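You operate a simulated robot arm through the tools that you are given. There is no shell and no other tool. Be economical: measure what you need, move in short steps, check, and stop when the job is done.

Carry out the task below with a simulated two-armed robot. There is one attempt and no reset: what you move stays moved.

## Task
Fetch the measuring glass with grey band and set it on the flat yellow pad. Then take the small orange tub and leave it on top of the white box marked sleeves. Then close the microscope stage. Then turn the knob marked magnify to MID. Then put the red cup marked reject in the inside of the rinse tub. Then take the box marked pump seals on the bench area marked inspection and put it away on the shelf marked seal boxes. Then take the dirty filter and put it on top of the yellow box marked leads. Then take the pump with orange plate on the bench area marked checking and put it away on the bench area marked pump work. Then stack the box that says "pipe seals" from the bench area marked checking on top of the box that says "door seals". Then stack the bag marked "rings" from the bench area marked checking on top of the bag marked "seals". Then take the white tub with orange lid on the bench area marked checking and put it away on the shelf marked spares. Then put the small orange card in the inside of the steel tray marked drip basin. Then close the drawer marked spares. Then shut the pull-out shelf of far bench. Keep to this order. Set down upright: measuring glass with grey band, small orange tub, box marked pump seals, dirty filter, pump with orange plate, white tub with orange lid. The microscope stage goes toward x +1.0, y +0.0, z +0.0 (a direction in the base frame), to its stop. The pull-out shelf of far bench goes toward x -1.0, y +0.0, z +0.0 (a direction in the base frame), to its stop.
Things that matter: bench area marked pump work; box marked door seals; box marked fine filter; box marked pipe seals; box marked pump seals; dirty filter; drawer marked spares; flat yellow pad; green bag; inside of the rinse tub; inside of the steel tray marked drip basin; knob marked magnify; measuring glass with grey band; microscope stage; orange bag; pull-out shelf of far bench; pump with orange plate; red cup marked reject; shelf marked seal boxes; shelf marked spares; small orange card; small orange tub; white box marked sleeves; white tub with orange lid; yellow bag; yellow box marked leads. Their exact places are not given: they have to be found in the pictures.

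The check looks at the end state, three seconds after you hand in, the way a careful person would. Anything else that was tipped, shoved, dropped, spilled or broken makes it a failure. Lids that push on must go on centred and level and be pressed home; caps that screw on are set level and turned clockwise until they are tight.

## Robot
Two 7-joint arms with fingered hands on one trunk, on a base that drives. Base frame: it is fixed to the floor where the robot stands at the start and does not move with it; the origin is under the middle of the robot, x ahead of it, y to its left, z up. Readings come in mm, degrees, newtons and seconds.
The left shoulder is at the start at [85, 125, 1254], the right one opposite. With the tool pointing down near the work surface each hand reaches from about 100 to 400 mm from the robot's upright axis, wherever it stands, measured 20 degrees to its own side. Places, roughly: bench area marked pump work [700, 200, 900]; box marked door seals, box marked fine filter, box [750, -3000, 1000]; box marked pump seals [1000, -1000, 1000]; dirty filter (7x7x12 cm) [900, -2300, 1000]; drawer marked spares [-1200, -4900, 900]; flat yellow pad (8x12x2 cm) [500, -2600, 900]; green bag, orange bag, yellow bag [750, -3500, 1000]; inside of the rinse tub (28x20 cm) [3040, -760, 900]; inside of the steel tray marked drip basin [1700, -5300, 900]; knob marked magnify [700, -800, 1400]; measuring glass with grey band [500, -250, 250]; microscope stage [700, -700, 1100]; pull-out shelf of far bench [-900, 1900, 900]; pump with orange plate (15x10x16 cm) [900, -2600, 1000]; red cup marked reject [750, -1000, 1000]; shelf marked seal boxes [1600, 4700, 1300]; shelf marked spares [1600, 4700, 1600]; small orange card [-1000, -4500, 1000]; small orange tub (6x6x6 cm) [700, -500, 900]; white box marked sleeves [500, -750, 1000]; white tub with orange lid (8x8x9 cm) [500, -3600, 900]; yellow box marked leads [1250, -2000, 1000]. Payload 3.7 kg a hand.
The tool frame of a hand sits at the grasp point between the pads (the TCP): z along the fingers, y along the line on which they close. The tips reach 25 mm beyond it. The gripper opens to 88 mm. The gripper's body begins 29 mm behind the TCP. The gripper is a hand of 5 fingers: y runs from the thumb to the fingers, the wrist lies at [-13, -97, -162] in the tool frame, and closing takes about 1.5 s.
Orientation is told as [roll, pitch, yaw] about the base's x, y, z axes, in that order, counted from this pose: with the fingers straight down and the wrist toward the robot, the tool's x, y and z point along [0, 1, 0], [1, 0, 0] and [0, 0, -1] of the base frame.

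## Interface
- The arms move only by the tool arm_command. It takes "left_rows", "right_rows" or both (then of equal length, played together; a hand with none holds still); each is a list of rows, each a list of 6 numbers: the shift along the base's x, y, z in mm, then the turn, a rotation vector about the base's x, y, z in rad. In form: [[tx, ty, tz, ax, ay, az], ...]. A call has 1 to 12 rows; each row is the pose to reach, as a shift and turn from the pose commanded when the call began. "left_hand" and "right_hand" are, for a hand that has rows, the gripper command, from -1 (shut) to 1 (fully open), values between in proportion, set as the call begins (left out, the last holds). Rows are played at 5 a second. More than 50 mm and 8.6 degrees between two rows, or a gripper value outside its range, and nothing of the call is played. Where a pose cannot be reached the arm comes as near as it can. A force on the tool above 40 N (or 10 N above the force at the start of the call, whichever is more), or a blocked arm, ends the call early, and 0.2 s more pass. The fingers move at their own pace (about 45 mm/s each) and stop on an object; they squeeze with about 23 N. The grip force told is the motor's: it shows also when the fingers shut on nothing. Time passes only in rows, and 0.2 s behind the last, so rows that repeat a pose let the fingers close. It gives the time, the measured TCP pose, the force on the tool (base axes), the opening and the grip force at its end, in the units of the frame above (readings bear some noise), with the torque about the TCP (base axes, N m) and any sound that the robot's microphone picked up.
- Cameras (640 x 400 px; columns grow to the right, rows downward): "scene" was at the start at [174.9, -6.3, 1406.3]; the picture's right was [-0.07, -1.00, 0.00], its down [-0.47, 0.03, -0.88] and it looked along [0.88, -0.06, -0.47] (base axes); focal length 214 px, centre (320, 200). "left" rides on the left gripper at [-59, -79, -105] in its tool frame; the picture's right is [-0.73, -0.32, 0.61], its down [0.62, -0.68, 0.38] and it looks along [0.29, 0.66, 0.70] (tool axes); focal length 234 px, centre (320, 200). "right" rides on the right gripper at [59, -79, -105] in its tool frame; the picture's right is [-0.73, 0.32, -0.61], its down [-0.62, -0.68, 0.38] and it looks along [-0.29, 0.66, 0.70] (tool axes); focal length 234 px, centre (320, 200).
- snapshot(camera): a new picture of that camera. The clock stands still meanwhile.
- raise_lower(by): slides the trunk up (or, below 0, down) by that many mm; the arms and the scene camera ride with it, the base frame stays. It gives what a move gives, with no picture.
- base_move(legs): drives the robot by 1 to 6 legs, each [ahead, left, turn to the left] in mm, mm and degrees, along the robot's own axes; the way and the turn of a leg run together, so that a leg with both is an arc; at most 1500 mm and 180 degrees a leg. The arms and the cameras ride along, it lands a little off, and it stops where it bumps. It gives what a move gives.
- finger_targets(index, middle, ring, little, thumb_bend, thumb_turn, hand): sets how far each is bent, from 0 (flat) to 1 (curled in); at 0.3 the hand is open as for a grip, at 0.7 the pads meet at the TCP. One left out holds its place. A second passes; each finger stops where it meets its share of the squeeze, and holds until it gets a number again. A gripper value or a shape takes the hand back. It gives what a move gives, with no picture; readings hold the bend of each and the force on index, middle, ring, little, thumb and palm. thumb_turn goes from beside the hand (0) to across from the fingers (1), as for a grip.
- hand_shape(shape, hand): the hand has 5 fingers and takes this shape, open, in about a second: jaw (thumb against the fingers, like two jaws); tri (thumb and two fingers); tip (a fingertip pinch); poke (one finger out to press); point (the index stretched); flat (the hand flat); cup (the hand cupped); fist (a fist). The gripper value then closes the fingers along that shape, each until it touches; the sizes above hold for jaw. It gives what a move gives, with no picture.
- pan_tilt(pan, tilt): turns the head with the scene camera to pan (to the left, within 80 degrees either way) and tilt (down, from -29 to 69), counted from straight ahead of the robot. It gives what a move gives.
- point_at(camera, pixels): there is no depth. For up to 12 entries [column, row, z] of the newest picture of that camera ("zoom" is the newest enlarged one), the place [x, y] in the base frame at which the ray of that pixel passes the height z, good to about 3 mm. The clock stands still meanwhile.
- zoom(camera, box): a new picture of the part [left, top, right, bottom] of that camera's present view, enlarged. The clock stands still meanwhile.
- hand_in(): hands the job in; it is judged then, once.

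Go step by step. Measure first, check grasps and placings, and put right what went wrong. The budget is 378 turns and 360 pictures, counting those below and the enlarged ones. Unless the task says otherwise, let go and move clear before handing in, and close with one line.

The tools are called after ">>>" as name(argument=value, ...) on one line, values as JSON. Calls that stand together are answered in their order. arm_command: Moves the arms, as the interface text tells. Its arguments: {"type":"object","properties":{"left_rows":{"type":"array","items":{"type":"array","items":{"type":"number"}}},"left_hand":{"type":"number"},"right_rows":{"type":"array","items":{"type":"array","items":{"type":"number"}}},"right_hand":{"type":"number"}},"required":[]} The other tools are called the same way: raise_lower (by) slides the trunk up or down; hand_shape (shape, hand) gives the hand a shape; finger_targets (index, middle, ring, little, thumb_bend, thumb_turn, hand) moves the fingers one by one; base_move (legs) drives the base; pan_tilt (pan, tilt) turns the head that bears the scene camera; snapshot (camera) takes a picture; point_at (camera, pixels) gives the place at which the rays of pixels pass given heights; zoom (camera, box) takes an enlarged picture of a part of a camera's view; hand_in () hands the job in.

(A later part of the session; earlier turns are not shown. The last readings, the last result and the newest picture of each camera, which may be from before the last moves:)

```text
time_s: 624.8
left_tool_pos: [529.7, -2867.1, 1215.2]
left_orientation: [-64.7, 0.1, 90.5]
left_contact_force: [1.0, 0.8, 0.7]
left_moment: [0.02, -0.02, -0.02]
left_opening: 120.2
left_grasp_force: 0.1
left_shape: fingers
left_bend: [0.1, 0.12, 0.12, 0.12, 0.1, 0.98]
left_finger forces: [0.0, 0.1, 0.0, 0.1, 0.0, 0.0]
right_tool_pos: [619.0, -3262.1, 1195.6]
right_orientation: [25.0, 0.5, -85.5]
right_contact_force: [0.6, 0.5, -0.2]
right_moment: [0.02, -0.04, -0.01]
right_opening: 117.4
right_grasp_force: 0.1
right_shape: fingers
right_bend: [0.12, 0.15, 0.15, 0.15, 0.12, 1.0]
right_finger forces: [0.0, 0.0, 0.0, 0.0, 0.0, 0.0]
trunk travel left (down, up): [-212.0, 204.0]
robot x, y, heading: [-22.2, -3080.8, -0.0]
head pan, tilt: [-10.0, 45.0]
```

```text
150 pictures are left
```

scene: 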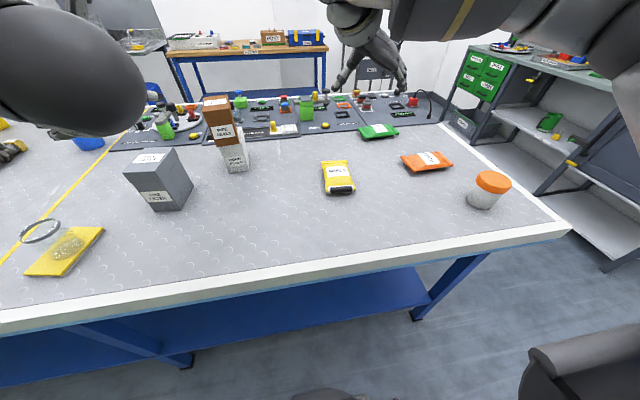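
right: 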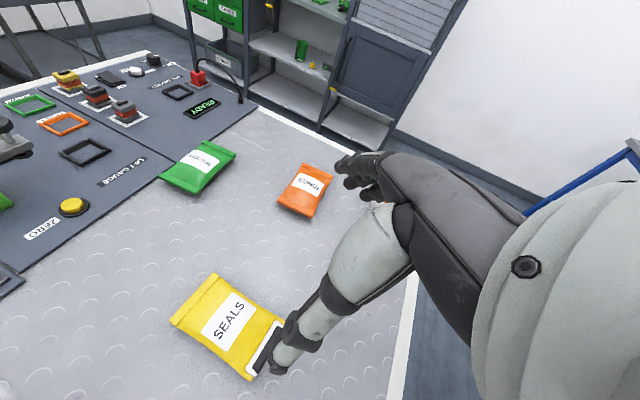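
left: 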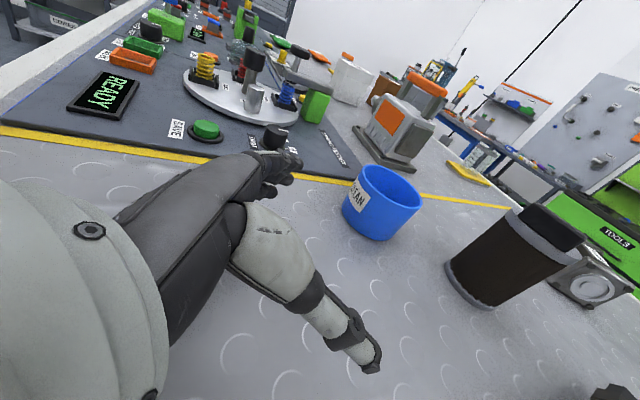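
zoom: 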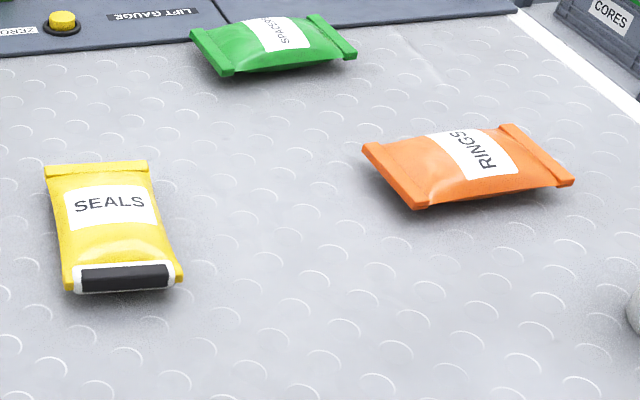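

Orange bag centre [714, -3548], long side along y; yellow bag centre [691, -3242], long side along x. I return the right hand to vertical and yaw 0, then move in.

>>> arm_command(right_rows=[[-10, 0, 0, -0.013, 0.145, 0], [-20, 0, 0, -0.025, 0.29, 0], [-30, 0, 0, -0.038, 0.434, 0]])

>>> arm_command(right_rows=[[0, 0, 0, 0, 0, 0.14], [0, 0, 0, 0, 0, 0.28], [0, 0, 0, 0, 0, 0.42], [0, 0, 0, 0, 0, 0.56], [0, 0, 0, 0, 0, 0.7], [0, 0, 0, 0, 0, 0.84], [0, 0, 0, 0, 0, 0.98], [0, 0, 0, 0, 0, 1.12], [0, 0, 0, 0, 0, 1.26], [0, 0, 0, 0, 0, 1.4], [0, 0, 0, 0, 0, 1.49]])

>>> base_move(legs=[[0, -290, 0], [115, 0, 0]])

>>> snapshot(camera="right")

>>> snapshot(camera="scene")

```text
time_s: 625.6
left_tool_pos: [529.6, -2865.6, 1215.8]
left_orientation: [-64.7, 0.1, 90.5]
left_contact_force: [-0.7, -0.1, 0.6]
left_moment: [0.0, -0.01, 0.01]
left_opening: 119.9
left_grasp_force: 0.1
left_shape: fingers
left_bend: [0.1, 0.12, 0.12, 0.12, 0.1, 0.98]
left_finger forces: [0.0, 0.0, 0.1, 0.0, 0.1, 0.0]
right_tool_pos: [586.8, -3261.3, 1197.5]
right_orientation: [0.0, 0.3, -85.7]
right_contact_force: [-0.3, -0.1, 0.1]
right_moment: [0.02, 0.0, -0.02]
right_opening: 117.1
right_grasp_force: 0.0
right_shape: fingers
right_bend: [0.12, 0.15, 0.15, 0.15, 0.12, 1.0]
right_finger forces: [0.0, 0.1, 0.1, 0.0, 0.0, 0.0]
trunk travel left (down, up): [-212.0, 204.0]
robot x, y, heading: [-21.5, -3085.4, 0.1]
head pan, tilt: [-10.0, 45.0]
```

```text
time_s: 628.0
left_tool_pos: [529.2, -2866.0, 1216.2]
left_orientation: [-64.7, 0.1, 90.5]
left_contact_force: [0.1, 0.3, -0.4]
left_moment: [-0.01, 0.02, 0.0]
left_opening: 120.2
left_grasp_force: 0.0
left_shape: fingers
left_bend: [0.1, 0.12, 0.12, 0.12, 0.1, 0.98]
left_finger forces: [0.1, 0.0, 0.1, 0.0, 0.0, 0.0]
right_tool_pos: [586.6, -3262.6, 1197.1]
right_orientation: [0.1, 0.3, -0.2]
right_contact_force: [0.4, 0.1, 0.4]
right_moment: [0.01, 0.0, 0.0]
right_opening: 117.2
right_grasp_force: 0.1
right_shape: fingers
right_bend: [0.12, 0.15, 0.15, 0.15, 0.12, 1.0]
right_finger forces: [0.0, 0.0, 0.0, 0.0, 0.0, 0.1]
trunk travel left (down, up): [-212.0, 204.0]
robot x, y, heading: [-25.4, -3084.4, -0.0]
head pan, tilt: [-10.0, 45.0]
```

```text
time_s: 631.9
left_tool_pos: [644.0, -3154.6, 1216.6]
left_orientation: [-64.7, 0.1, 90.5]
left_contact_force: [-0.4, -0.3, 0.4]
left_moment: [0.01, 0.02, 0.05]
left_opening: 120.2
left_grasp_force: 0.2
left_shape: fingers
left_bend: [0.1, 0.12, 0.12, 0.12, 0.1, 0.98]
left_finger forces: [0.0, 0.1, 0.0, 0.0, 0.0, 0.1]
right_tool_pos: [703.0, -3551.3, 1195.5]
right_orientation: [0.1, 0.3, -0.3]
right_contact_force: [-0.7, 0.0, -0.1]
right_moment: [0.01, 0.03, 0.01]
right_opening: 117.3
right_grasp_force: 0.1
right_shape: fingers
right_bend: [0.12, 0.15, 0.15, 0.15, 0.12, 1.0]
right_finger forces: [0.1, 0.1, 0.1, 0.1, 0.2, 0.0]
trunk travel left (down, up): [-212.0, 204.0]
robot x, y, heading: [92.2, -3371.5, -0.0]
head pan, tilt: [-10.0, 45.0]
```

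```text
149 pictures are left
```

right: 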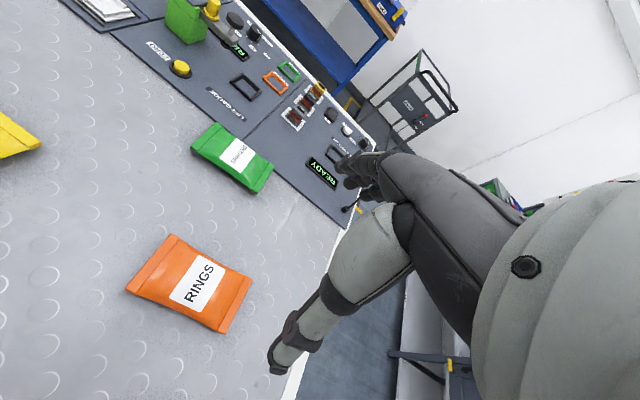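

```text
148 pictures are left
```

scene: 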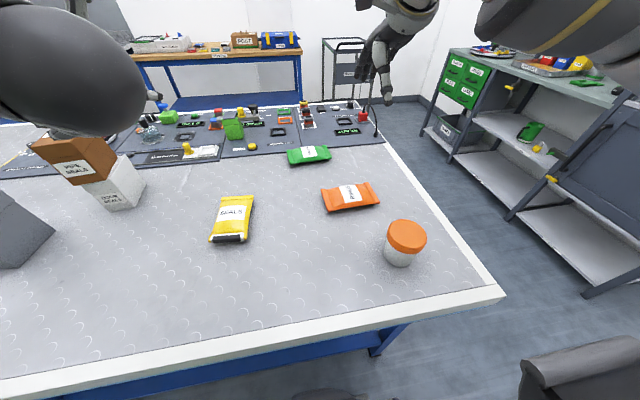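

>>> point_at(camera="right", pixels=[[172, 236, 910], [251, 281, 910], [226, 333, 910], [128, 289, 910], [197, 284, 935]])

>>> point_at(camera="scene", pixels=[[321, 190, 910], [328, 212, 910], [380, 203, 910], [368, 184, 910]])

>>> arm_command(right_rows=[[5, 2, -40, 0, 0, 0], [10, 3, -80, 0, 0, 0], [12, 3, -120, 0, 0, 0], [12, 3, -165, 0, 0, 0]])

>>> snapshot(camera="right")

```text
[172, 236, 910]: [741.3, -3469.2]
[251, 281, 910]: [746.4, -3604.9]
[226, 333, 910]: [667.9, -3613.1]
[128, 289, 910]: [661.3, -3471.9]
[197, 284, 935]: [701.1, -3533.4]
```

```text
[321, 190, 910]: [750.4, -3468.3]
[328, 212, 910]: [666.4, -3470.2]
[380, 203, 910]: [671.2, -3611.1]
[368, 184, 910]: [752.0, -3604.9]
```

```text
time_s: 632.9
left_tool_pos: [644.4, -3155.9, 1215.0]
left_orientation: [-64.8, 0.1, 90.5]
left_contact_force: [-0.4, 0.5, -0.4]
left_moment: [0.02, 0.05, 0.02]
left_opening: 120.1
left_grasp_force: 0.0
left_shape: fingers
left_bend: [0.1, 0.12, 0.12, 0.12, 0.1, 0.98]
left_finger forces: [0.0, 0.0, 0.1, 0.0, 0.0, 0.0]
right_tool_pos: [714.3, -3548.6, 1031.3]
right_orientation: [0.1, 0.3, -0.3]
right_contact_force: [0.8, 0.1, 0.2]
right_moment: [0.01, 0.0, 0.01]
right_opening: 117.2
right_grasp_force: 0.0
right_shape: fingers
right_bend: [0.12, 0.15, 0.15, 0.15, 0.12, 1.0]
right_finger forces: [0.0, 0.0, 0.0, 0.0, 0.0, 0.1]
trunk travel left (down, up): [-212.0, 204.0]
robot x, y, heading: [93.9, -3374.0, -0.1]
head pan, tilt: [-10.0, 45.0]
```

```text
147 pictures are left
```

right: 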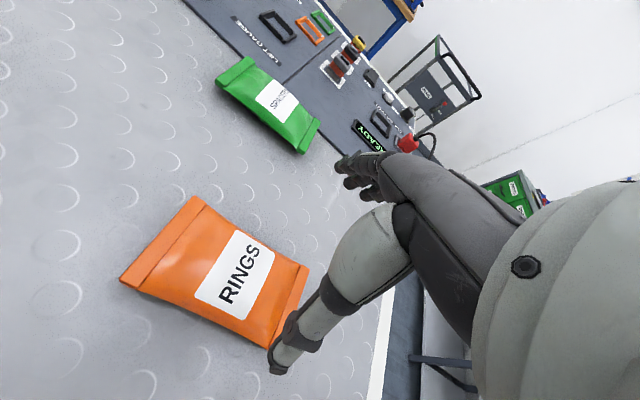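

>>> arm_command(right_rows=[[-7, 8, -35, 0, 0, 0], [-7, 8, -70, 0, 0, 0], [-7, 8, -92, 0, 0, 0], [-7, 8, -100, 0, 0, 0]])

>>> snapshot(camera="right")

```text
time_s: 633.9
left_tool_pos: [643.5, -3155.0, 1215.6]
left_orientation: [-64.8, 0.0, 90.6]
left_contact_force: [-0.2, 0.5, 0.4]
left_moment: [0.01, -0.03, 0.01]
left_opening: 120.4
left_grasp_force: 0.1
left_shape: fingers
left_bend: [0.1, 0.12, 0.12, 0.12, 0.1, 0.98]
left_finger forces: [0.0, 0.0, 0.0, 0.1, 0.0, 0.0]
right_tool_pos: [707.5, -3539.5, 930.8]
right_orientation: [0.1, 0.3, -0.3]
right_contact_force: [0.6, -0.1, 0.2]
right_moment: [0.03, -0.02, 0.0]
right_opening: 117.3
right_grasp_force: 0.0
right_shape: fingers
right_bend: [0.12, 0.15, 0.15, 0.15, 0.12, 1.0]
right_finger forces: [0.1, 0.1, 0.0, 0.0, 0.0, 0.0]
trunk travel left (down, up): [-212.0, 204.0]
robot x, y, heading: [92.8, -3367.8, 0.1]
head pan, tilt: [-10.0, 45.0]
```

```text
146 pictures are left
```

right: 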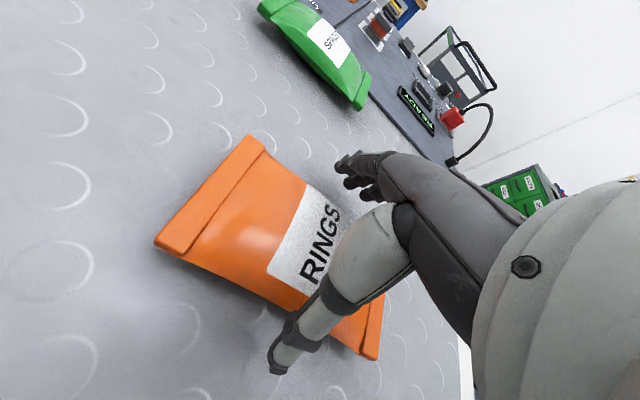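

>>> arm_command(right_rows=[[0, 0, -4, 0, 0, 0]])

>>> arm_command(right_rows=[[0, 0, 0, 0, 0, 0], [0, 0, 0, 0, 0, 0], [0, 0, 0, 0, 0, 0], [0, 0, 0, 0, 0, 0], [0, 0, 0, 0, 0, 0], [0, 0, 0, 0, 0, 0], [0, 0, 0, 0, 0, 0], [0, 0, 0, 0, 0, 0]], right_hand=-1)

>>> snapshot(camera="right")

```text
time_s: 634.3
left_tool_pos: [642.9, -3154.1, 1215.7]
left_orientation: [-64.7, 0.1, 90.7]
left_contact_force: [0.0, 0.3, 0.1]
left_moment: [0.01, -0.01, 0.03]
left_opening: 120.0
left_grasp_force: 0.0
left_shape: fingers
left_bend: [0.1, 0.12, 0.12, 0.12, 0.1, 0.98]
left_finger forces: [0.0, 0.0, 0.0, 0.0, 0.0, 0.1]
right_tool_pos: [708.2, -3539.6, 926.9]
right_orientation: [0.1, 0.3, -0.3]
right_contact_force: [-0.6, 0.8, -0.7]
right_moment: [0.01, 0.0, -0.01]
right_opening: 117.3
right_grasp_force: 0.1
right_shape: fingers
right_bend: [0.12, 0.15, 0.15, 0.15, 0.12, 1.0]
right_finger forces: [0.0, 0.1, 0.0, 0.0, 0.0, 0.0]
trunk travel left (down, up): [-212.0, 204.0]
robot x, y, heading: [90.3, -3372.8, 0.0]
head pan, tilt: [-10.0, 45.0]
```

```text
time_s: 636.1
left_tool_pos: [643.8, -3154.8, 1216.2]
left_orientation: [-64.6, 0.1, 90.7]
left_contact_force: [0.7, 0.3, -0.2]
left_moment: [0.01, 0.01, 0.0]
left_opening: 120.2
left_grasp_force: 0.0
left_shape: fingers
left_bend: [0.1, 0.12, 0.12, 0.12, 0.1, 0.98]
left_finger forces: [0.0, 0.0, 0.0, 0.0, 0.1, 0.0]
right_tool_pos: [706.4, -3539.4, 928.2]
right_orientation: [0.0, 0.3, -0.2]
right_contact_force: [0.0, -0.4, 1.2]
right_moment: [0.02, 0.06, 0.04]
right_opening: 72.6
right_grasp_force: 22.8
right_shape: jaw
right_bend: [0.25, 0.35, 0.31, 0.33, 0.31, 0.97]
right_finger forces: [17.4, 7.4, 2.7, 1.3, 28.4, 0.0]
trunk travel left (down, up): [-212.0, 204.0]
robot x, y, heading: [86.3, -3372.2, -0.1]
head pan, tilt: [-10.0, 45.0]
```

```text
145 pictures are left
```

right: 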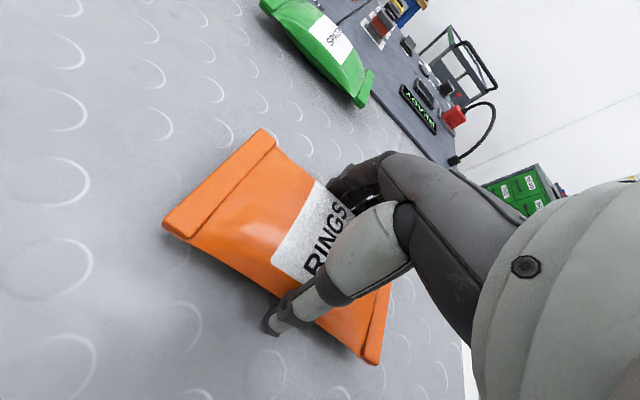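

Gripped at 73 mm. I lift and check.

>>> arm_command(right_rows=[[0, 0, 15, 0, 0, 0], [0, 0, 50, 0, 0, 0], [0, 0, 95, 0, 0, 0], [0, 0, 140, 0, 0, 0]])

>>> snapshot(camera="right")

>>> snapshot(camera="scene")

```text
time_s: 637.1
left_tool_pos: [642.4, -3155.3, 1215.1]
left_orientation: [-64.8, 0.1, 90.6]
left_contact_force: [0.0, 0.0, 0.7]
left_moment: [0.0, -0.01, -0.03]
left_opening: 120.0
left_grasp_force: 0.0
left_shape: fingers
left_bend: [0.1, 0.12, 0.12, 0.12, 0.1, 0.98]
left_finger forces: [0.1, 0.0, 0.0, 0.0, 0.1, 0.1]
right_tool_pos: [706.7, -3538.2, 1067.7]
right_orientation: [0.2, 0.3, -0.2]
right_contact_force: [-0.4, 0.0, -0.5]
right_moment: [-0.01, 0.01, -0.06]
right_opening: 72.5
right_grasp_force: 22.6
right_shape: jaw
right_bend: [0.25, 0.35, 0.31, 0.33, 0.31, 0.97]
right_finger forces: [17.1, 7.4, 2.7, 1.3, 28.0, 0.0]
trunk travel left (down, up): [-212.0, 204.0]
robot x, y, heading: [91.0, -3372.3, -0.2]
head pan, tilt: [-10.0, 45.0]
```

```text
144 pictures are left
```

right: 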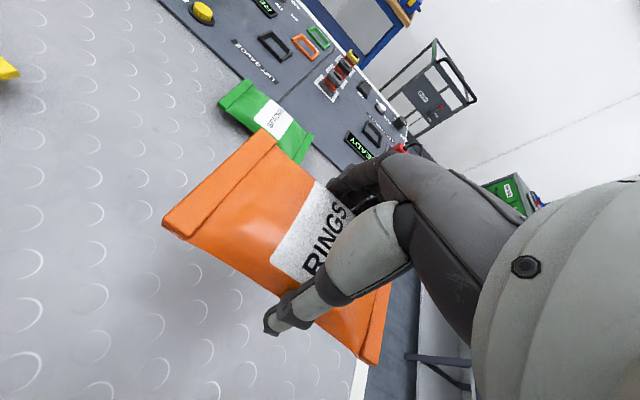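

```text
143 pictures are left
```

scene: 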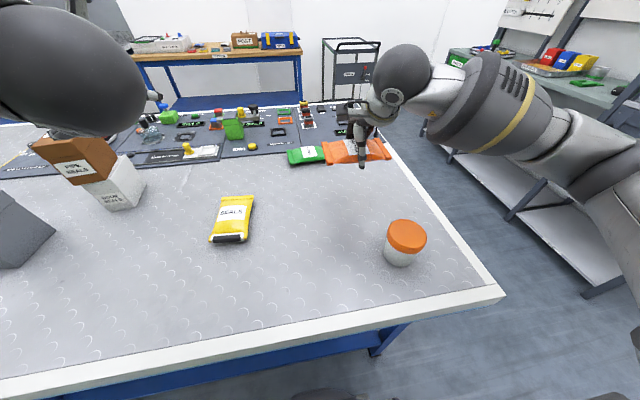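

>>> base_move(legs=[[0, 290, 0]])

>>> arm_command(right_rows=[[0, 0, 0, 0, 0, -0.145], [0, 0, 0, 0, 0, -0.29], [0, 0, 0, 0, 0, -0.435], [0, 0, 0, 0, 0, -0.58], [0, 0, 0, 0, 0, -0.725], [0, 0, 0, 0, 0, -0.87], [0, 0, 0, 0, 0, -1.015], [0, 0, 0, 0, 0, -1.16], [0, 0, 0, 0, 0, -1.305], [0, 0, 0, 0, 0, -1.45], [0, 0, 0, 0, 0, -1.57]])

>>> snapshot(camera="right")

>>> snapshot(camera="scene")

```text
time_s: 640.3
left_tool_pos: [643.6, -2866.5, 1216.5]
left_orientation: [-64.7, 0.1, 90.4]
left_contact_force: [-0.7, -0.2, -0.6]
left_moment: [0.01, 0.0, 0.02]
left_opening: 120.1
left_grasp_force: 0.1
left_shape: fingers
left_bend: [0.1, 0.12, 0.12, 0.12, 0.1, 0.98]
left_finger forces: [0.0, 0.0, 0.1, 0.1, 0.0, 0.0]
right_tool_pos: [708.0, -3250.2, 1066.8]
right_orientation: [0.1, 0.4, -0.4]
right_contact_force: [0.2, -0.3, 0.2]
right_moment: [0.02, -0.04, 0.0]
right_opening: 72.3
right_grasp_force: 23.1
right_shape: jaw
right_bend: [0.25, 0.35, 0.31, 0.33, 0.31, 0.97]
right_finger forces: [17.3, 7.4, 2.8, 1.3, 27.9, 0.0]
trunk travel left (down, up): [-212.0, 204.0]
robot x, y, heading: [88.9, -3076.4, -0.4]
head pan, tilt: [-10.0, 45.0]
```

```text
time_s: 642.7
left_tool_pos: [645.1, -2866.6, 1216.1]
left_orientation: [-64.7, 0.1, 90.4]
left_contact_force: [-0.6, -0.4, -0.7]
left_moment: [0.0, 0.0, -0.02]
left_opening: 120.2
left_grasp_force: 0.0
left_shape: fingers
left_bend: [0.1, 0.12, 0.12, 0.12, 0.1, 0.98]
left_finger forces: [0.1, 0.2, 0.1, 0.0, 0.1, 0.0]
right_tool_pos: [706.6, -3250.3, 1066.8]
right_orientation: [0.1, 0.3, -90.5]
right_contact_force: [-1.0, 0.2, 0.3]
right_moment: [0.03, -0.02, 0.04]
right_opening: 72.7
right_grasp_force: 23.3
right_shape: jaw
right_bend: [0.25, 0.35, 0.31, 0.33, 0.31, 0.97]
right_finger forces: [17.1, 7.4, 2.7, 1.3, 28.0, 0.0]
trunk travel left (down, up): [-212.0, 204.0]
robot x, y, heading: [91.6, -3082.0, -0.6]
head pan, tilt: [-10.0, 45.0]
```

```text
142 pictures are left
```

right: 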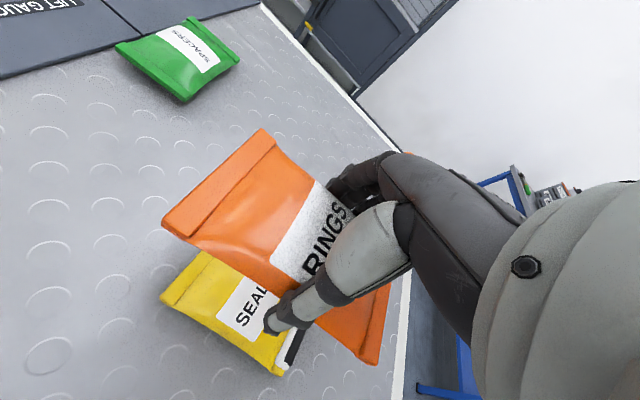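

```text
141 pictures are left
```

scene: 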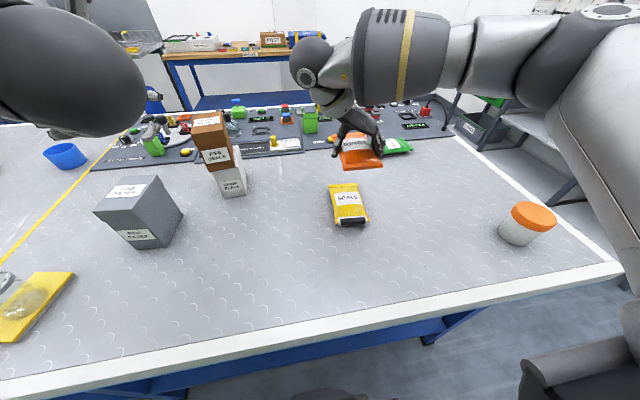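

>>> zoom(camera="scene", box=[310, 120, 410, 240])

>>> point_at(camera="scene", pixels=[[330, 187, 910], [358, 184, 910], [369, 219, 910], [340, 224, 910]])

>>> point_at(camera="right", pixels=[[202, 249, 910], [160, 298, 910], [282, 375, 910]])

```text
3.33 times, centred on (360, 180) of scene
```

zoom: 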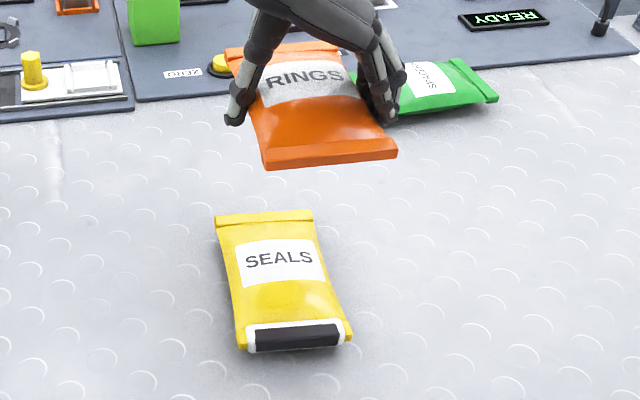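

```text
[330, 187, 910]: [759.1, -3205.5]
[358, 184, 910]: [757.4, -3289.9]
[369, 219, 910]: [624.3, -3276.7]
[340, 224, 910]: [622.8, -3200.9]
```

```text
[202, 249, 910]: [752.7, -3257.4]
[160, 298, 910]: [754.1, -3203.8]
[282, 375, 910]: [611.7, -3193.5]
```

>>> arm_command(right_rows=[[-10, 5, -30, 0, 0, 0], [-20, 9, -60, 0, 0, 0], [-20, 9, -82, 0, 0, 0]])

>>> zoom(camera="scene", box=[310, 120, 410, 240])

>>> snapshot(camera="right")

```text
time_s: 643.5
left_tool_pos: [646.4, -2865.7, 1216.3]
left_orientation: [-64.6, 0.2, 90.5]
left_contact_force: [-0.6, 0.3, 0.0]
left_moment: [0.0, 0.0, 0.01]
left_opening: 120.2
left_grasp_force: 0.0
left_shape: fingers
left_bend: [0.1, 0.12, 0.12, 0.12, 0.1, 0.98]
left_finger forces: [0.0, 0.0, 0.1, 0.0, 0.0, 0.0]
right_tool_pos: [688.0, -3241.1, 985.5]
right_orientation: [0.1, 0.2, -90.4]
right_contact_force: [0.2, 0.1, -0.4]
right_moment: [-0.01, -0.01, 0.01]
right_opening: 72.4
right_grasp_force: 22.7
right_shape: jaw
right_bend: [0.25, 0.35, 0.31, 0.33, 0.31, 0.97]
right_finger forces: [17.2, 7.4, 2.7, 1.3, 27.8, 0.0]
trunk travel left (down, up): [-212.0, 204.0]
robot x, y, heading: [91.4, -3080.9, -0.4]
head pan, tilt: [-10.0, 45.0]
```

```text
3.33 times, centred on (360, 180) of scene
```

zoom: 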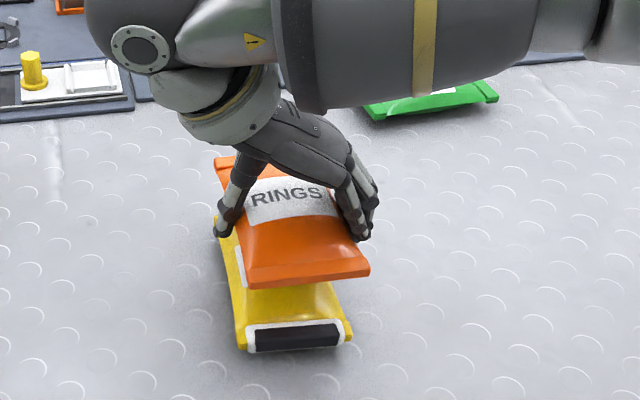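

```text
138 pictures are left
```

right: 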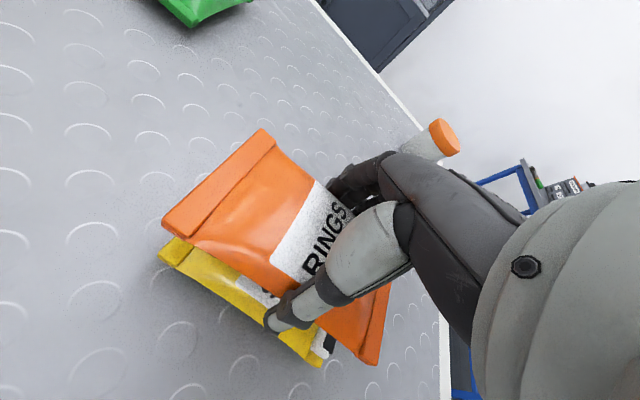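

>>> arm_command(right_rows=[[0, 4, -6, 0, 0, 0], [0, 4, -11, 0, 0, 0], [0, 4, -15, 0, 0, 0], [0, 4, -19, 0, 0, 0]])

```text
time_s: 644.5
left_tool_pos: [644.6, -2865.5, 1216.3]
left_orientation: [-64.7, 0.1, 90.4]
left_contact_force: [0.8, 0.3, 0.3]
left_moment: [-0.01, -0.02, -0.01]
left_opening: 120.3
left_grasp_force: 0.0
left_shape: fingers
left_bend: [0.1, 0.12, 0.12, 0.12, 0.1, 0.98]
left_finger forces: [0.2, 0.0, 0.0, 0.0, 0.0, 0.0]
right_tool_pos: [687.9, -3237.0, 964.7]
right_orientation: [0.1, 0.3, -90.4]
right_contact_force: [0.5, 1.1, -0.4]
right_moment: [0.01, 0.02, -0.02]
right_opening: 72.3
right_grasp_force: 23.2
right_shape: jaw
right_bend: [0.25, 0.35, 0.31, 0.33, 0.31, 0.97]
right_finger forces: [17.1, 7.4, 2.8, 1.3, 28.0, 0.0]
trunk travel left (down, up): [-212.0, 204.0]
robot x, y, heading: [88.8, -3080.6, 0.0]
head pan, tilt: [-10.0, 45.0]
```

>>> arm_command(right_rows=[[0, 0, -3, 0, 0, 0], [0, 0, -6, 0, 0, 0], [0, 0, -9, 0, 0, 0]])

```text
time_s: 645.3
left_tool_pos: [643.0, -2866.6, 1218.0]
left_orientation: [-65.0, 0.1, 90.4]
left_contact_force: [0.3, -0.5, -1.0]
left_moment: [-0.04, -0.02, -0.01]
left_opening: 120.1
left_grasp_force: 0.0
left_shape: fingers
left_bend: [0.1, 0.12, 0.12, 0.12, 0.1, 0.98]
left_finger forces: [0.1, 0.1, 0.1, 0.0, 0.1, 0.1]
right_tool_pos: [688.7, -3237.5, 960.5]
right_orientation: [0.6, 0.3, -90.4]
right_contact_force: [0.2, 0.2, 19.7]
right_moment: [0.25, 0.04, 0.01]
right_opening: 71.7
right_grasp_force: 22.8
right_shape: jaw
right_bend: [0.25, 0.35, 0.31, 0.33, 0.31, 0.97]
right_finger forces: [17.2, 6.4, 2.6, 1.8, 32.1, 0.1]
trunk travel left (down, up): [-212.0, 204.0]
robot x, y, heading: [90.1, -3083.3, -0.2]
head pan, tilt: [-10.0, 45.0]
```

Contact (20 N). I ease up 2 mm, release, and rise.

>>> arm_command(right_rows=[[0, 0, 4, 0, 0, 0]])

>>> finger_targets(hand="right", index=0.1, middle=0.12, ring=0.12, little=0.12, thumb_bend=0.08)

>>> arm_command(right_rows=[[0, 0, 20, 0, 0, 0], [0, 0, 50, 0, 0, 0], [0, 0, 95, 0, 0, 0], [-20, 0, 140, 0, 0, 0], [-50, 0, 170, 0, 0, 0]])

>>> zoom(camera="scene", box=[300, 140, 400, 240])

>>> snapshot(camera="right")

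```text
time_s: 645.7
left_tool_pos: [644.1, -2867.4, 1216.8]
left_orientation: [-64.8, 0.0, 90.5]
left_contact_force: [-0.3, -0.8, 0.6]
left_moment: [-0.02, 0.03, 0.01]
left_opening: 120.0
left_grasp_force: 0.2
left_shape: fingers
left_bend: [0.1, 0.12, 0.12, 0.12, 0.1, 0.98]
left_finger forces: [0.1, 0.0, 0.0, 0.0, 0.0, 0.0]
right_tool_pos: [686.8, -3236.5, 961.0]
right_orientation: [0.1, 0.3, -90.3]
right_contact_force: [1.8, -1.7, 14.1]
right_moment: [0.29, 0.01, 0.02]
right_opening: 71.9
right_grasp_force: 23.0
right_shape: jaw
right_bend: [0.25, 0.35, 0.31, 0.33, 0.31, 0.97]
right_finger forces: [17.2, 7.5, 2.9, 1.2, 31.0, 0.1]
trunk travel left (down, up): [-212.0, 204.0]
robot x, y, heading: [90.3, -3081.7, -0.2]
head pan, tilt: [-10.0, 45.0]
```

```text
time_s: 646.7
left_tool_pos: [643.7, -2865.7, 1215.4]
left_orientation: [-64.7, 0.2, 90.4]
left_contact_force: [-0.2, 0.2, -0.7]
left_moment: [0.01, -0.03, 0.01]
left_opening: 120.0
left_grasp_force: 0.0
left_shape: fingers
left_bend: [0.1, 0.12, 0.12, 0.12, 0.1, 0.98]
left_finger forces: [0.0, 0.0, 0.0, 0.0, 0.0, 0.1]
right_tool_pos: [687.0, -3238.0, 961.8]
right_orientation: [0.0, 0.4, -90.3]
right_contact_force: [-0.2, 0.2, 0.1]
right_moment: [0.04, -0.02, 0.02]
right_opening: 120.5
right_grasp_force: 0.1
right_shape: fingers
right_bend: [0.1, 0.12, 0.12, 0.12, 0.08, 1.0]
right_finger forces: [0.1, 0.0, 0.0, 0.1, 0.0, 0.0]
trunk travel left (down, up): [-212.0, 204.0]
robot x, y, heading: [90.9, -3084.4, -0.3]
head pan, tilt: [-10.0, 45.0]
```

```text
time_s: 647.9
left_tool_pos: [641.8, -2866.9, 1216.9]
left_orientation: [-64.8, 0.0, 90.5]
left_contact_force: [0.6, 1.3, -0.6]
left_moment: [0.03, 0.02, 0.0]
left_opening: 120.4
left_grasp_force: 0.0
left_shape: fingers
left_bend: [0.1, 0.12, 0.12, 0.12, 0.1, 0.98]
left_finger forces: [0.0, 0.1, 0.0, 0.0, 0.0, 0.1]
right_tool_pos: [635.6, -3237.1, 1131.3]
right_orientation: [0.2, 0.3, -90.3]
right_contact_force: [0.3, 0.5, 0.1]
right_moment: [0.01, 0.0, 0.01]
right_opening: 120.4
right_grasp_force: 0.0
right_shape: fingers
right_bend: [0.1, 0.12, 0.12, 0.12, 0.08, 1.0]
right_finger forces: [0.2, 0.0, 0.0, 0.0, 0.1, 0.0]
trunk travel left (down, up): [-212.0, 204.0]
robot x, y, heading: [92.0, -3082.6, -0.3]
head pan, tilt: [-10.0, 45.0]
```

```text
4.00 times, centred on (350, 190) of scene
```

zoom: 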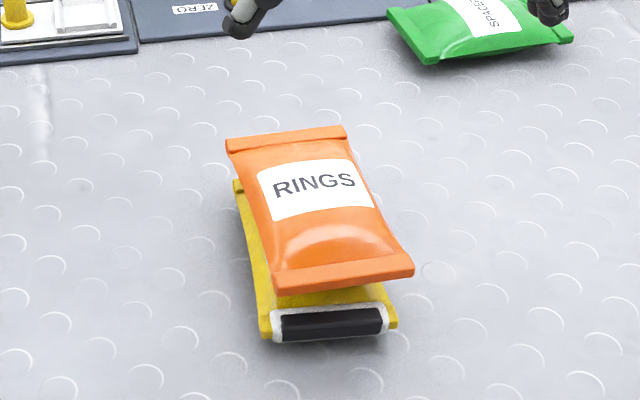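

```text
136 pictures are left
```

right: 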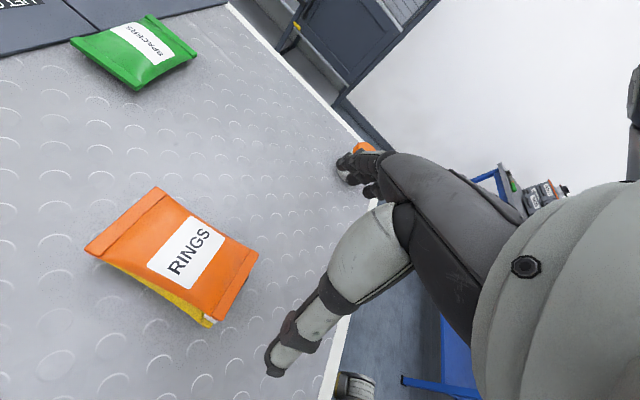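

Bags are stacked. Next the white tub: the left hand, already pointing forward, can side-grasp it. I back off and line up.

>>> base_move(legs=[[-340, 0, 0.3], [0, -715, 0]])

>>> arm_command(left_rows=[[0, 0, -45, 0, 0, 0], [0, 0, -90, 0, 0, 0], [0, 0, -135, 0, 0, 0], [0, 0, -180, 0, 0, 0], [0, 0, -225, 0, 0, 0], [0, 0, -255, 0, 0, 0]])

>>> pan_tilt(pan=15, tilt=45)

>>> snapshot(camera="scene")

>>> snapshot(camera="left")

```text
time_s: 656.4
left_tool_pos: [304.1, -3580.5, 1215.3]
left_orientation: [-64.6, 0.1, 90.8]
left_contact_force: [0.5, -0.1, -0.7]
left_moment: [0.01, -0.03, 0.0]
left_opening: 120.2
left_grasp_force: 0.1
left_shape: fingers
left_bend: [0.1, 0.12, 0.12, 0.12, 0.1, 0.98]
left_finger forces: [0.0, 0.0, 0.0, 0.0, 0.0, 0.0]
right_tool_pos: [298.7, -3949.2, 1129.5]
right_orientation: [0.1, 0.3, -89.9]
right_contact_force: [1.0, 0.1, 0.6]
right_moment: [0.03, -0.01, 0.02]
right_opening: 120.4
right_grasp_force: 0.1
right_shape: fingers
right_bend: [0.1, 0.12, 0.12, 0.12, 0.08, 1.0]
right_finger forces: [0.1, 0.0, 0.0, 0.0, 0.0, 0.0]
trunk travel left (down, up): [-212.0, 204.0]
robot x, y, heading: [-248.2, -3801.2, 0.1]
head pan, tilt: [-10.0, 45.0]
```

```text
time_s: 657.8
left_tool_pos: [304.4, -3577.8, 960.1]
left_orientation: [-64.7, 0.2, 90.7]
left_contact_force: [0.6, -0.6, 0.3]
left_moment: [0.02, 0.01, 0.01]
left_opening: 120.2
left_grasp_force: 0.1
left_shape: fingers
left_bend: [0.1, 0.12, 0.12, 0.12, 0.1, 0.98]
left_finger forces: [0.1, 0.0, 0.1, 0.1, 0.0, 0.0]
right_tool_pos: [299.4, -3949.3, 1130.8]
right_orientation: [0.1, 0.3, -89.9]
right_contact_force: [-0.2, 0.7, -1.0]
right_moment: [0.0, 0.0, 0.04]
right_opening: 120.3
right_grasp_force: 0.2
right_shape: fingers
right_bend: [0.1, 0.12, 0.12, 0.12, 0.08, 1.0]
right_finger forces: [0.1, 0.0, 0.0, 0.0, 0.1, 0.0]
trunk travel left (down, up): [-212.0, 204.0]
robot x, y, heading: [-247.1, -3797.7, 0.2]
head pan, tilt: [-10.0, 45.0]
```

```text
time_s: 658.7
left_tool_pos: [303.4, -3579.3, 961.9]
left_orientation: [-64.7, 0.2, 90.8]
left_contact_force: [-0.3, -0.9, -0.1]
left_moment: [0.02, 0.01, -0.01]
left_opening: 120.1
left_grasp_force: 0.0
left_shape: fingers
left_bend: [0.1, 0.12, 0.12, 0.12, 0.1, 0.98]
left_finger forces: [0.0, 0.0, 0.0, 0.0, 0.0, 0.1]
right_tool_pos: [299.6, -3949.7, 1130.6]
right_orientation: [0.1, 0.3, -89.8]
right_contact_force: [0.2, 0.0, 0.0]
right_moment: [-0.03, -0.01, 0.05]
right_opening: 120.4
right_grasp_force: 0.1
right_shape: fingers
right_bend: [0.1, 0.12, 0.12, 0.12, 0.08, 1.0]
right_finger forces: [0.0, 0.0, 0.1, 0.1, 0.1, 0.0]
trunk travel left (down, up): [-212.0, 204.0]
robot x, y, heading: [-248.2, -3801.7, -0.1]
head pan, tilt: [15.0, 45.0]
```

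```text
135 pictures are left
```

scene: 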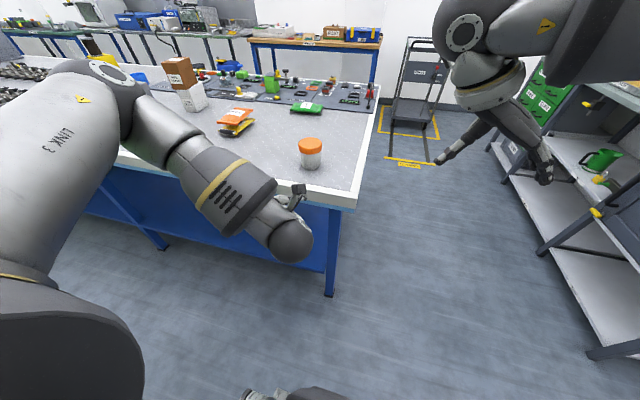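

```text
134 pictures are left
```

left: 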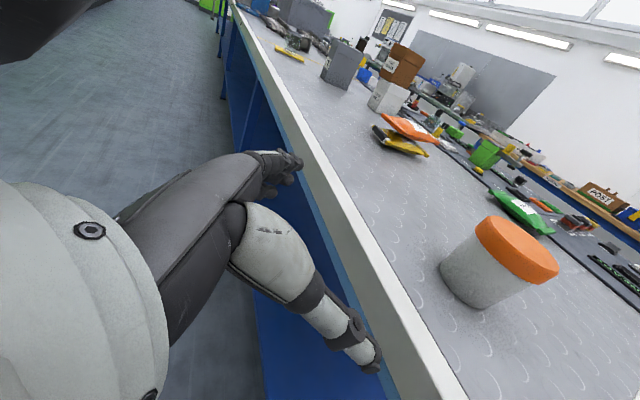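

>>> zoom(camera="scene", box=[270, 120, 350, 190])

>>> point_at(camera="scene", pixels=[[311, 145, 990], [298, 147, 980], [324, 147, 980], [311, 169, 900], [302, 165, 900], [320, 165, 900]])

>>> point_at(camera="left", pixels=[[440, 268, 900], [490, 308, 900], [470, 300, 900], [476, 225, 985], [555, 272, 985], [517, 250, 990]])

```text
5.71 times, centred on (310, 155) of scene
```

zoom: 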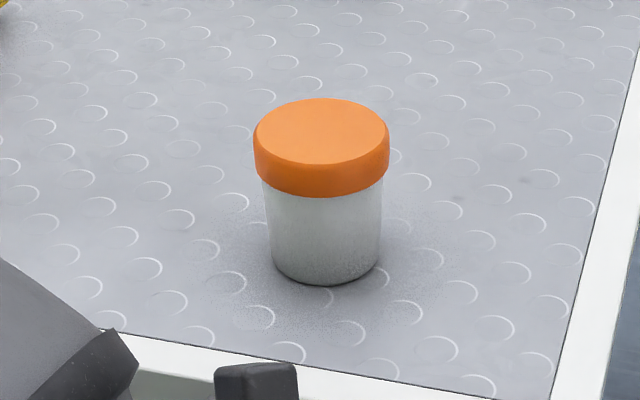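

```text
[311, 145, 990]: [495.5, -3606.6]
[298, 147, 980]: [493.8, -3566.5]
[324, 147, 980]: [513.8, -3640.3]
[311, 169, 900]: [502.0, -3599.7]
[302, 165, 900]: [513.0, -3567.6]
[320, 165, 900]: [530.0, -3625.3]
```

```text
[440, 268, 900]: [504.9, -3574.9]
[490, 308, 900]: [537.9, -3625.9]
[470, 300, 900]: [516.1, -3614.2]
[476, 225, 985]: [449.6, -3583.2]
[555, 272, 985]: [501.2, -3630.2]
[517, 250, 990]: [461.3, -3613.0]
```

>>> base_move(legs=[[0, -22, 0], [140, 0, 0]])

>>> snapshot(camera="left")

>>> zoom(camera="scene", box=[240, 100, 400, 220])

```text
time_s: 660.5
left_tool_pos: [442.1, -3601.7, 961.7]
left_orientation: [-64.6, 0.2, 90.7]
left_contact_force: [-0.3, -0.2, 0.3]
left_moment: [0.01, 0.01, -0.02]
left_opening: 120.3
left_grasp_force: 0.1
left_shape: fingers
left_bend: [0.1, 0.12, 0.12, 0.12, 0.1, 0.98]
left_finger forces: [0.0, 0.1, 0.0, 0.0, 0.0, 0.1]
right_tool_pos: [437.7, -3971.8, 1130.5]
right_orientation: [0.0, 0.2, -90.0]
right_contact_force: [0.0, 0.1, 0.0]
right_moment: [0.02, 0.0, 0.02]
right_opening: 120.4
right_grasp_force: 0.1
right_shape: fingers
right_bend: [0.1, 0.12, 0.12, 0.12, 0.08, 1.0]
right_finger forces: [0.1, 0.0, 0.1, 0.0, 0.0, 0.0]
trunk travel left (down, up): [-212.0, 204.0]
robot x, y, heading: [-106.1, -3823.4, 0.2]
head pan, tilt: [15.0, 45.0]
```

```text
132 pictures are left
```

left: 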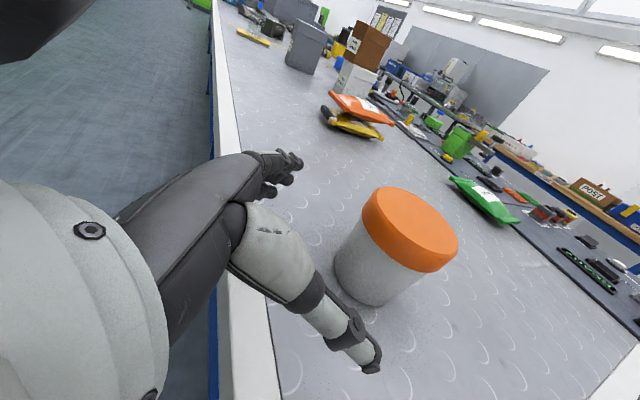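

```text
3.33 times, centred on (320, 160) of scene
```

zoom: 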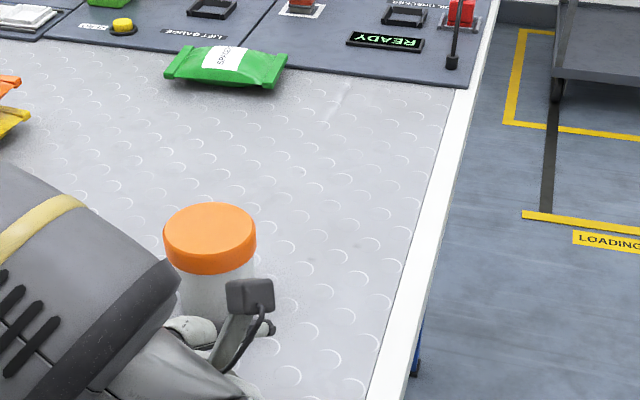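

The tub will sit between thumb and fingers after 75 mm more. I advance.

>>> base_move(legs=[[72, 0, 0]])

>>> snapshot(camera="left")

```text
time_s: 661.5
left_tool_pos: [513.5, -3602.0, 960.9]
left_orientation: [-64.6, 0.2, 90.7]
left_contact_force: [0.8, 0.1, 0.1]
left_moment: [-0.01, 0.01, -0.01]
left_opening: 120.2
left_grasp_force: 0.0
left_shape: fingers
left_bend: [0.1, 0.12, 0.12, 0.12, 0.1, 0.98]
left_finger forces: [0.0, 0.1, 0.1, 0.1, 0.0, 0.1]
right_tool_pos: [509.3, -3971.4, 1130.3]
right_orientation: [-0.1, 0.3, -90.0]
right_contact_force: [0.1, -0.1, 0.0]
right_moment: [-0.01, 0.03, -0.01]
right_opening: 120.5
right_grasp_force: 0.0
right_shape: fingers
right_bend: [0.1, 0.12, 0.12, 0.12, 0.08, 1.0]
right_finger forces: [0.0, 0.0, 0.0, 0.0, 0.1, 0.1]
trunk travel left (down, up): [-212.0, 204.0]
robot x, y, heading: [-38.0, -3818.0, 0.3]
head pan, tilt: [15.0, 45.0]
```

```text
130 pictures are left
```

left: 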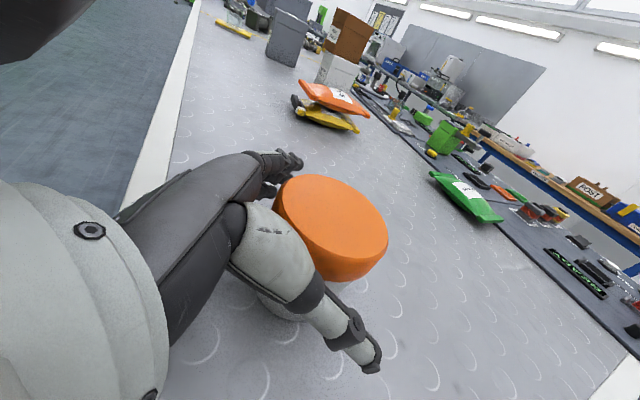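

>>> arm_command(left_rows=[[3, 0, 0, 0, 0, 0], [3, 0, 0, 0, 0, 0], [3, 0, 0, 0, 0, 0], [3, 0, 0, 0, 0, 0], [3, 0, 0, 0, 0, 0], [3, 0, 0, 0, 0, 0], [3, 0, 0, 0, 0, 0], [3, 0, 0, 0, 0, 0]], left_hand=-1)

>>> snapshot(camera="left")

```text
time_s: 663.3
left_tool_pos: [516.5, -3601.2, 961.4]
left_orientation: [-64.7, 0.1, 90.6]
left_contact_force: [0.4, 0.9, 0.1]
left_moment: [-0.01, 0.01, -0.02]
left_opening: 58.5
left_grasp_force: 22.6
left_shape: jaw
left_bend: [0.27, 0.36, 0.33, 0.42, 0.61, 0.99]
left_finger forces: [16.2, 6.8, 2.6, 0.5, 26.3, 0.0]
right_tool_pos: [508.8, -3971.3, 1130.2]
right_orientation: [0.1, 0.3, -90.1]
right_contact_force: [-0.2, -0.1, -1.0]
right_moment: [0.01, 0.0, -0.01]
right_opening: 120.1
right_grasp_force: 0.1
right_shape: fingers
right_bend: [0.1, 0.12, 0.12, 0.12, 0.08, 1.0]
right_finger forces: [0.0, 0.0, 0.1, 0.0, 0.1, 0.1]
trunk travel left (down, up): [-212.0, 204.0]
robot x, y, heading: [-36.3, -3820.3, 0.2]
head pan, tilt: [15.0, 45.0]
```

```text
129 pictures are left
```

left: 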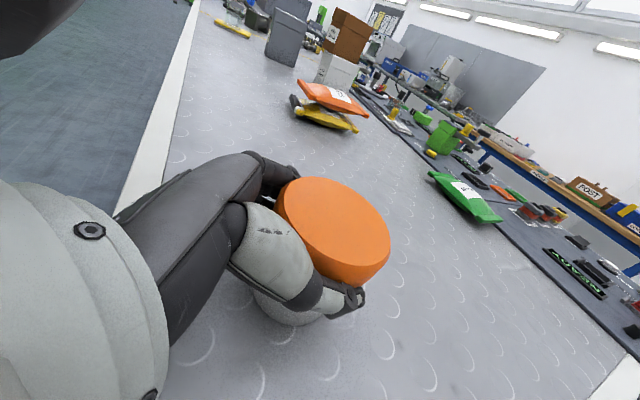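

Gripped (23 N). I lift and check it stays level.

>>> arm_command(left_rows=[[0, 0, 15, 0, 0, 0], [0, 0, 45, 0, 0, 0], [0, 0, 90, 0, 0, 0], [0, 0, 135, 0, 0, 0], [0, 0, 180, 0, 0, 0]])

>>> snapshot(camera="left")

>>> snapshot(camera="scene")

```text
time_s: 664.5
left_tool_pos: [514.1, -3602.8, 1143.0]
left_orientation: [-64.8, 0.0, 90.8]
left_contact_force: [-0.4, 0.0, -1.5]
left_moment: [-0.01, 0.01, 0.04]
left_opening: 58.6
left_grasp_force: 23.5
left_shape: jaw
left_bend: [0.27, 0.36, 0.33, 0.42, 0.61, 0.99]
left_finger forces: [16.2, 6.8, 2.7, 0.4, 26.1, 0.2]
right_tool_pos: [507.9, -3969.9, 1131.4]
right_orientation: [0.3, 0.3, -90.1]
right_contact_force: [-0.7, -0.1, 0.2]
right_moment: [0.01, -0.01, 0.02]
right_opening: 120.3
right_grasp_force: 0.1
right_shape: fingers
right_bend: [0.1, 0.12, 0.12, 0.12, 0.08, 1.0]
right_finger forces: [0.1, 0.1, 0.0, 0.0, 0.1, 0.2]
trunk travel left (down, up): [-212.0, 204.0]
robot x, y, heading: [-40.6, -3819.8, 0.2]
head pan, tilt: [15.0, 45.0]
```

```text
128 pictures are left
```

left: 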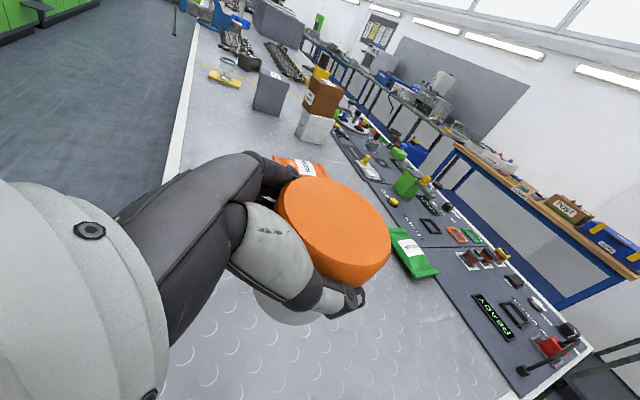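

```text
127 pictures are left
```

scene: 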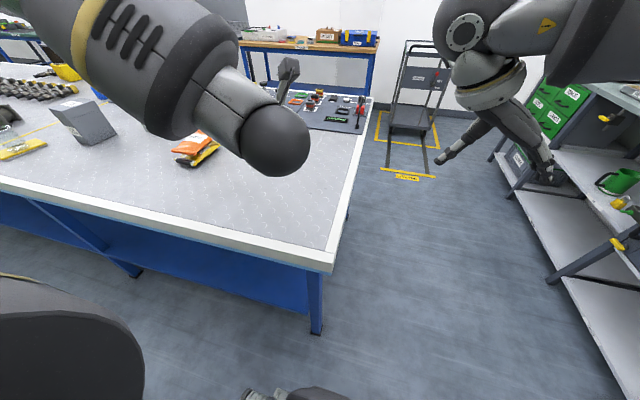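

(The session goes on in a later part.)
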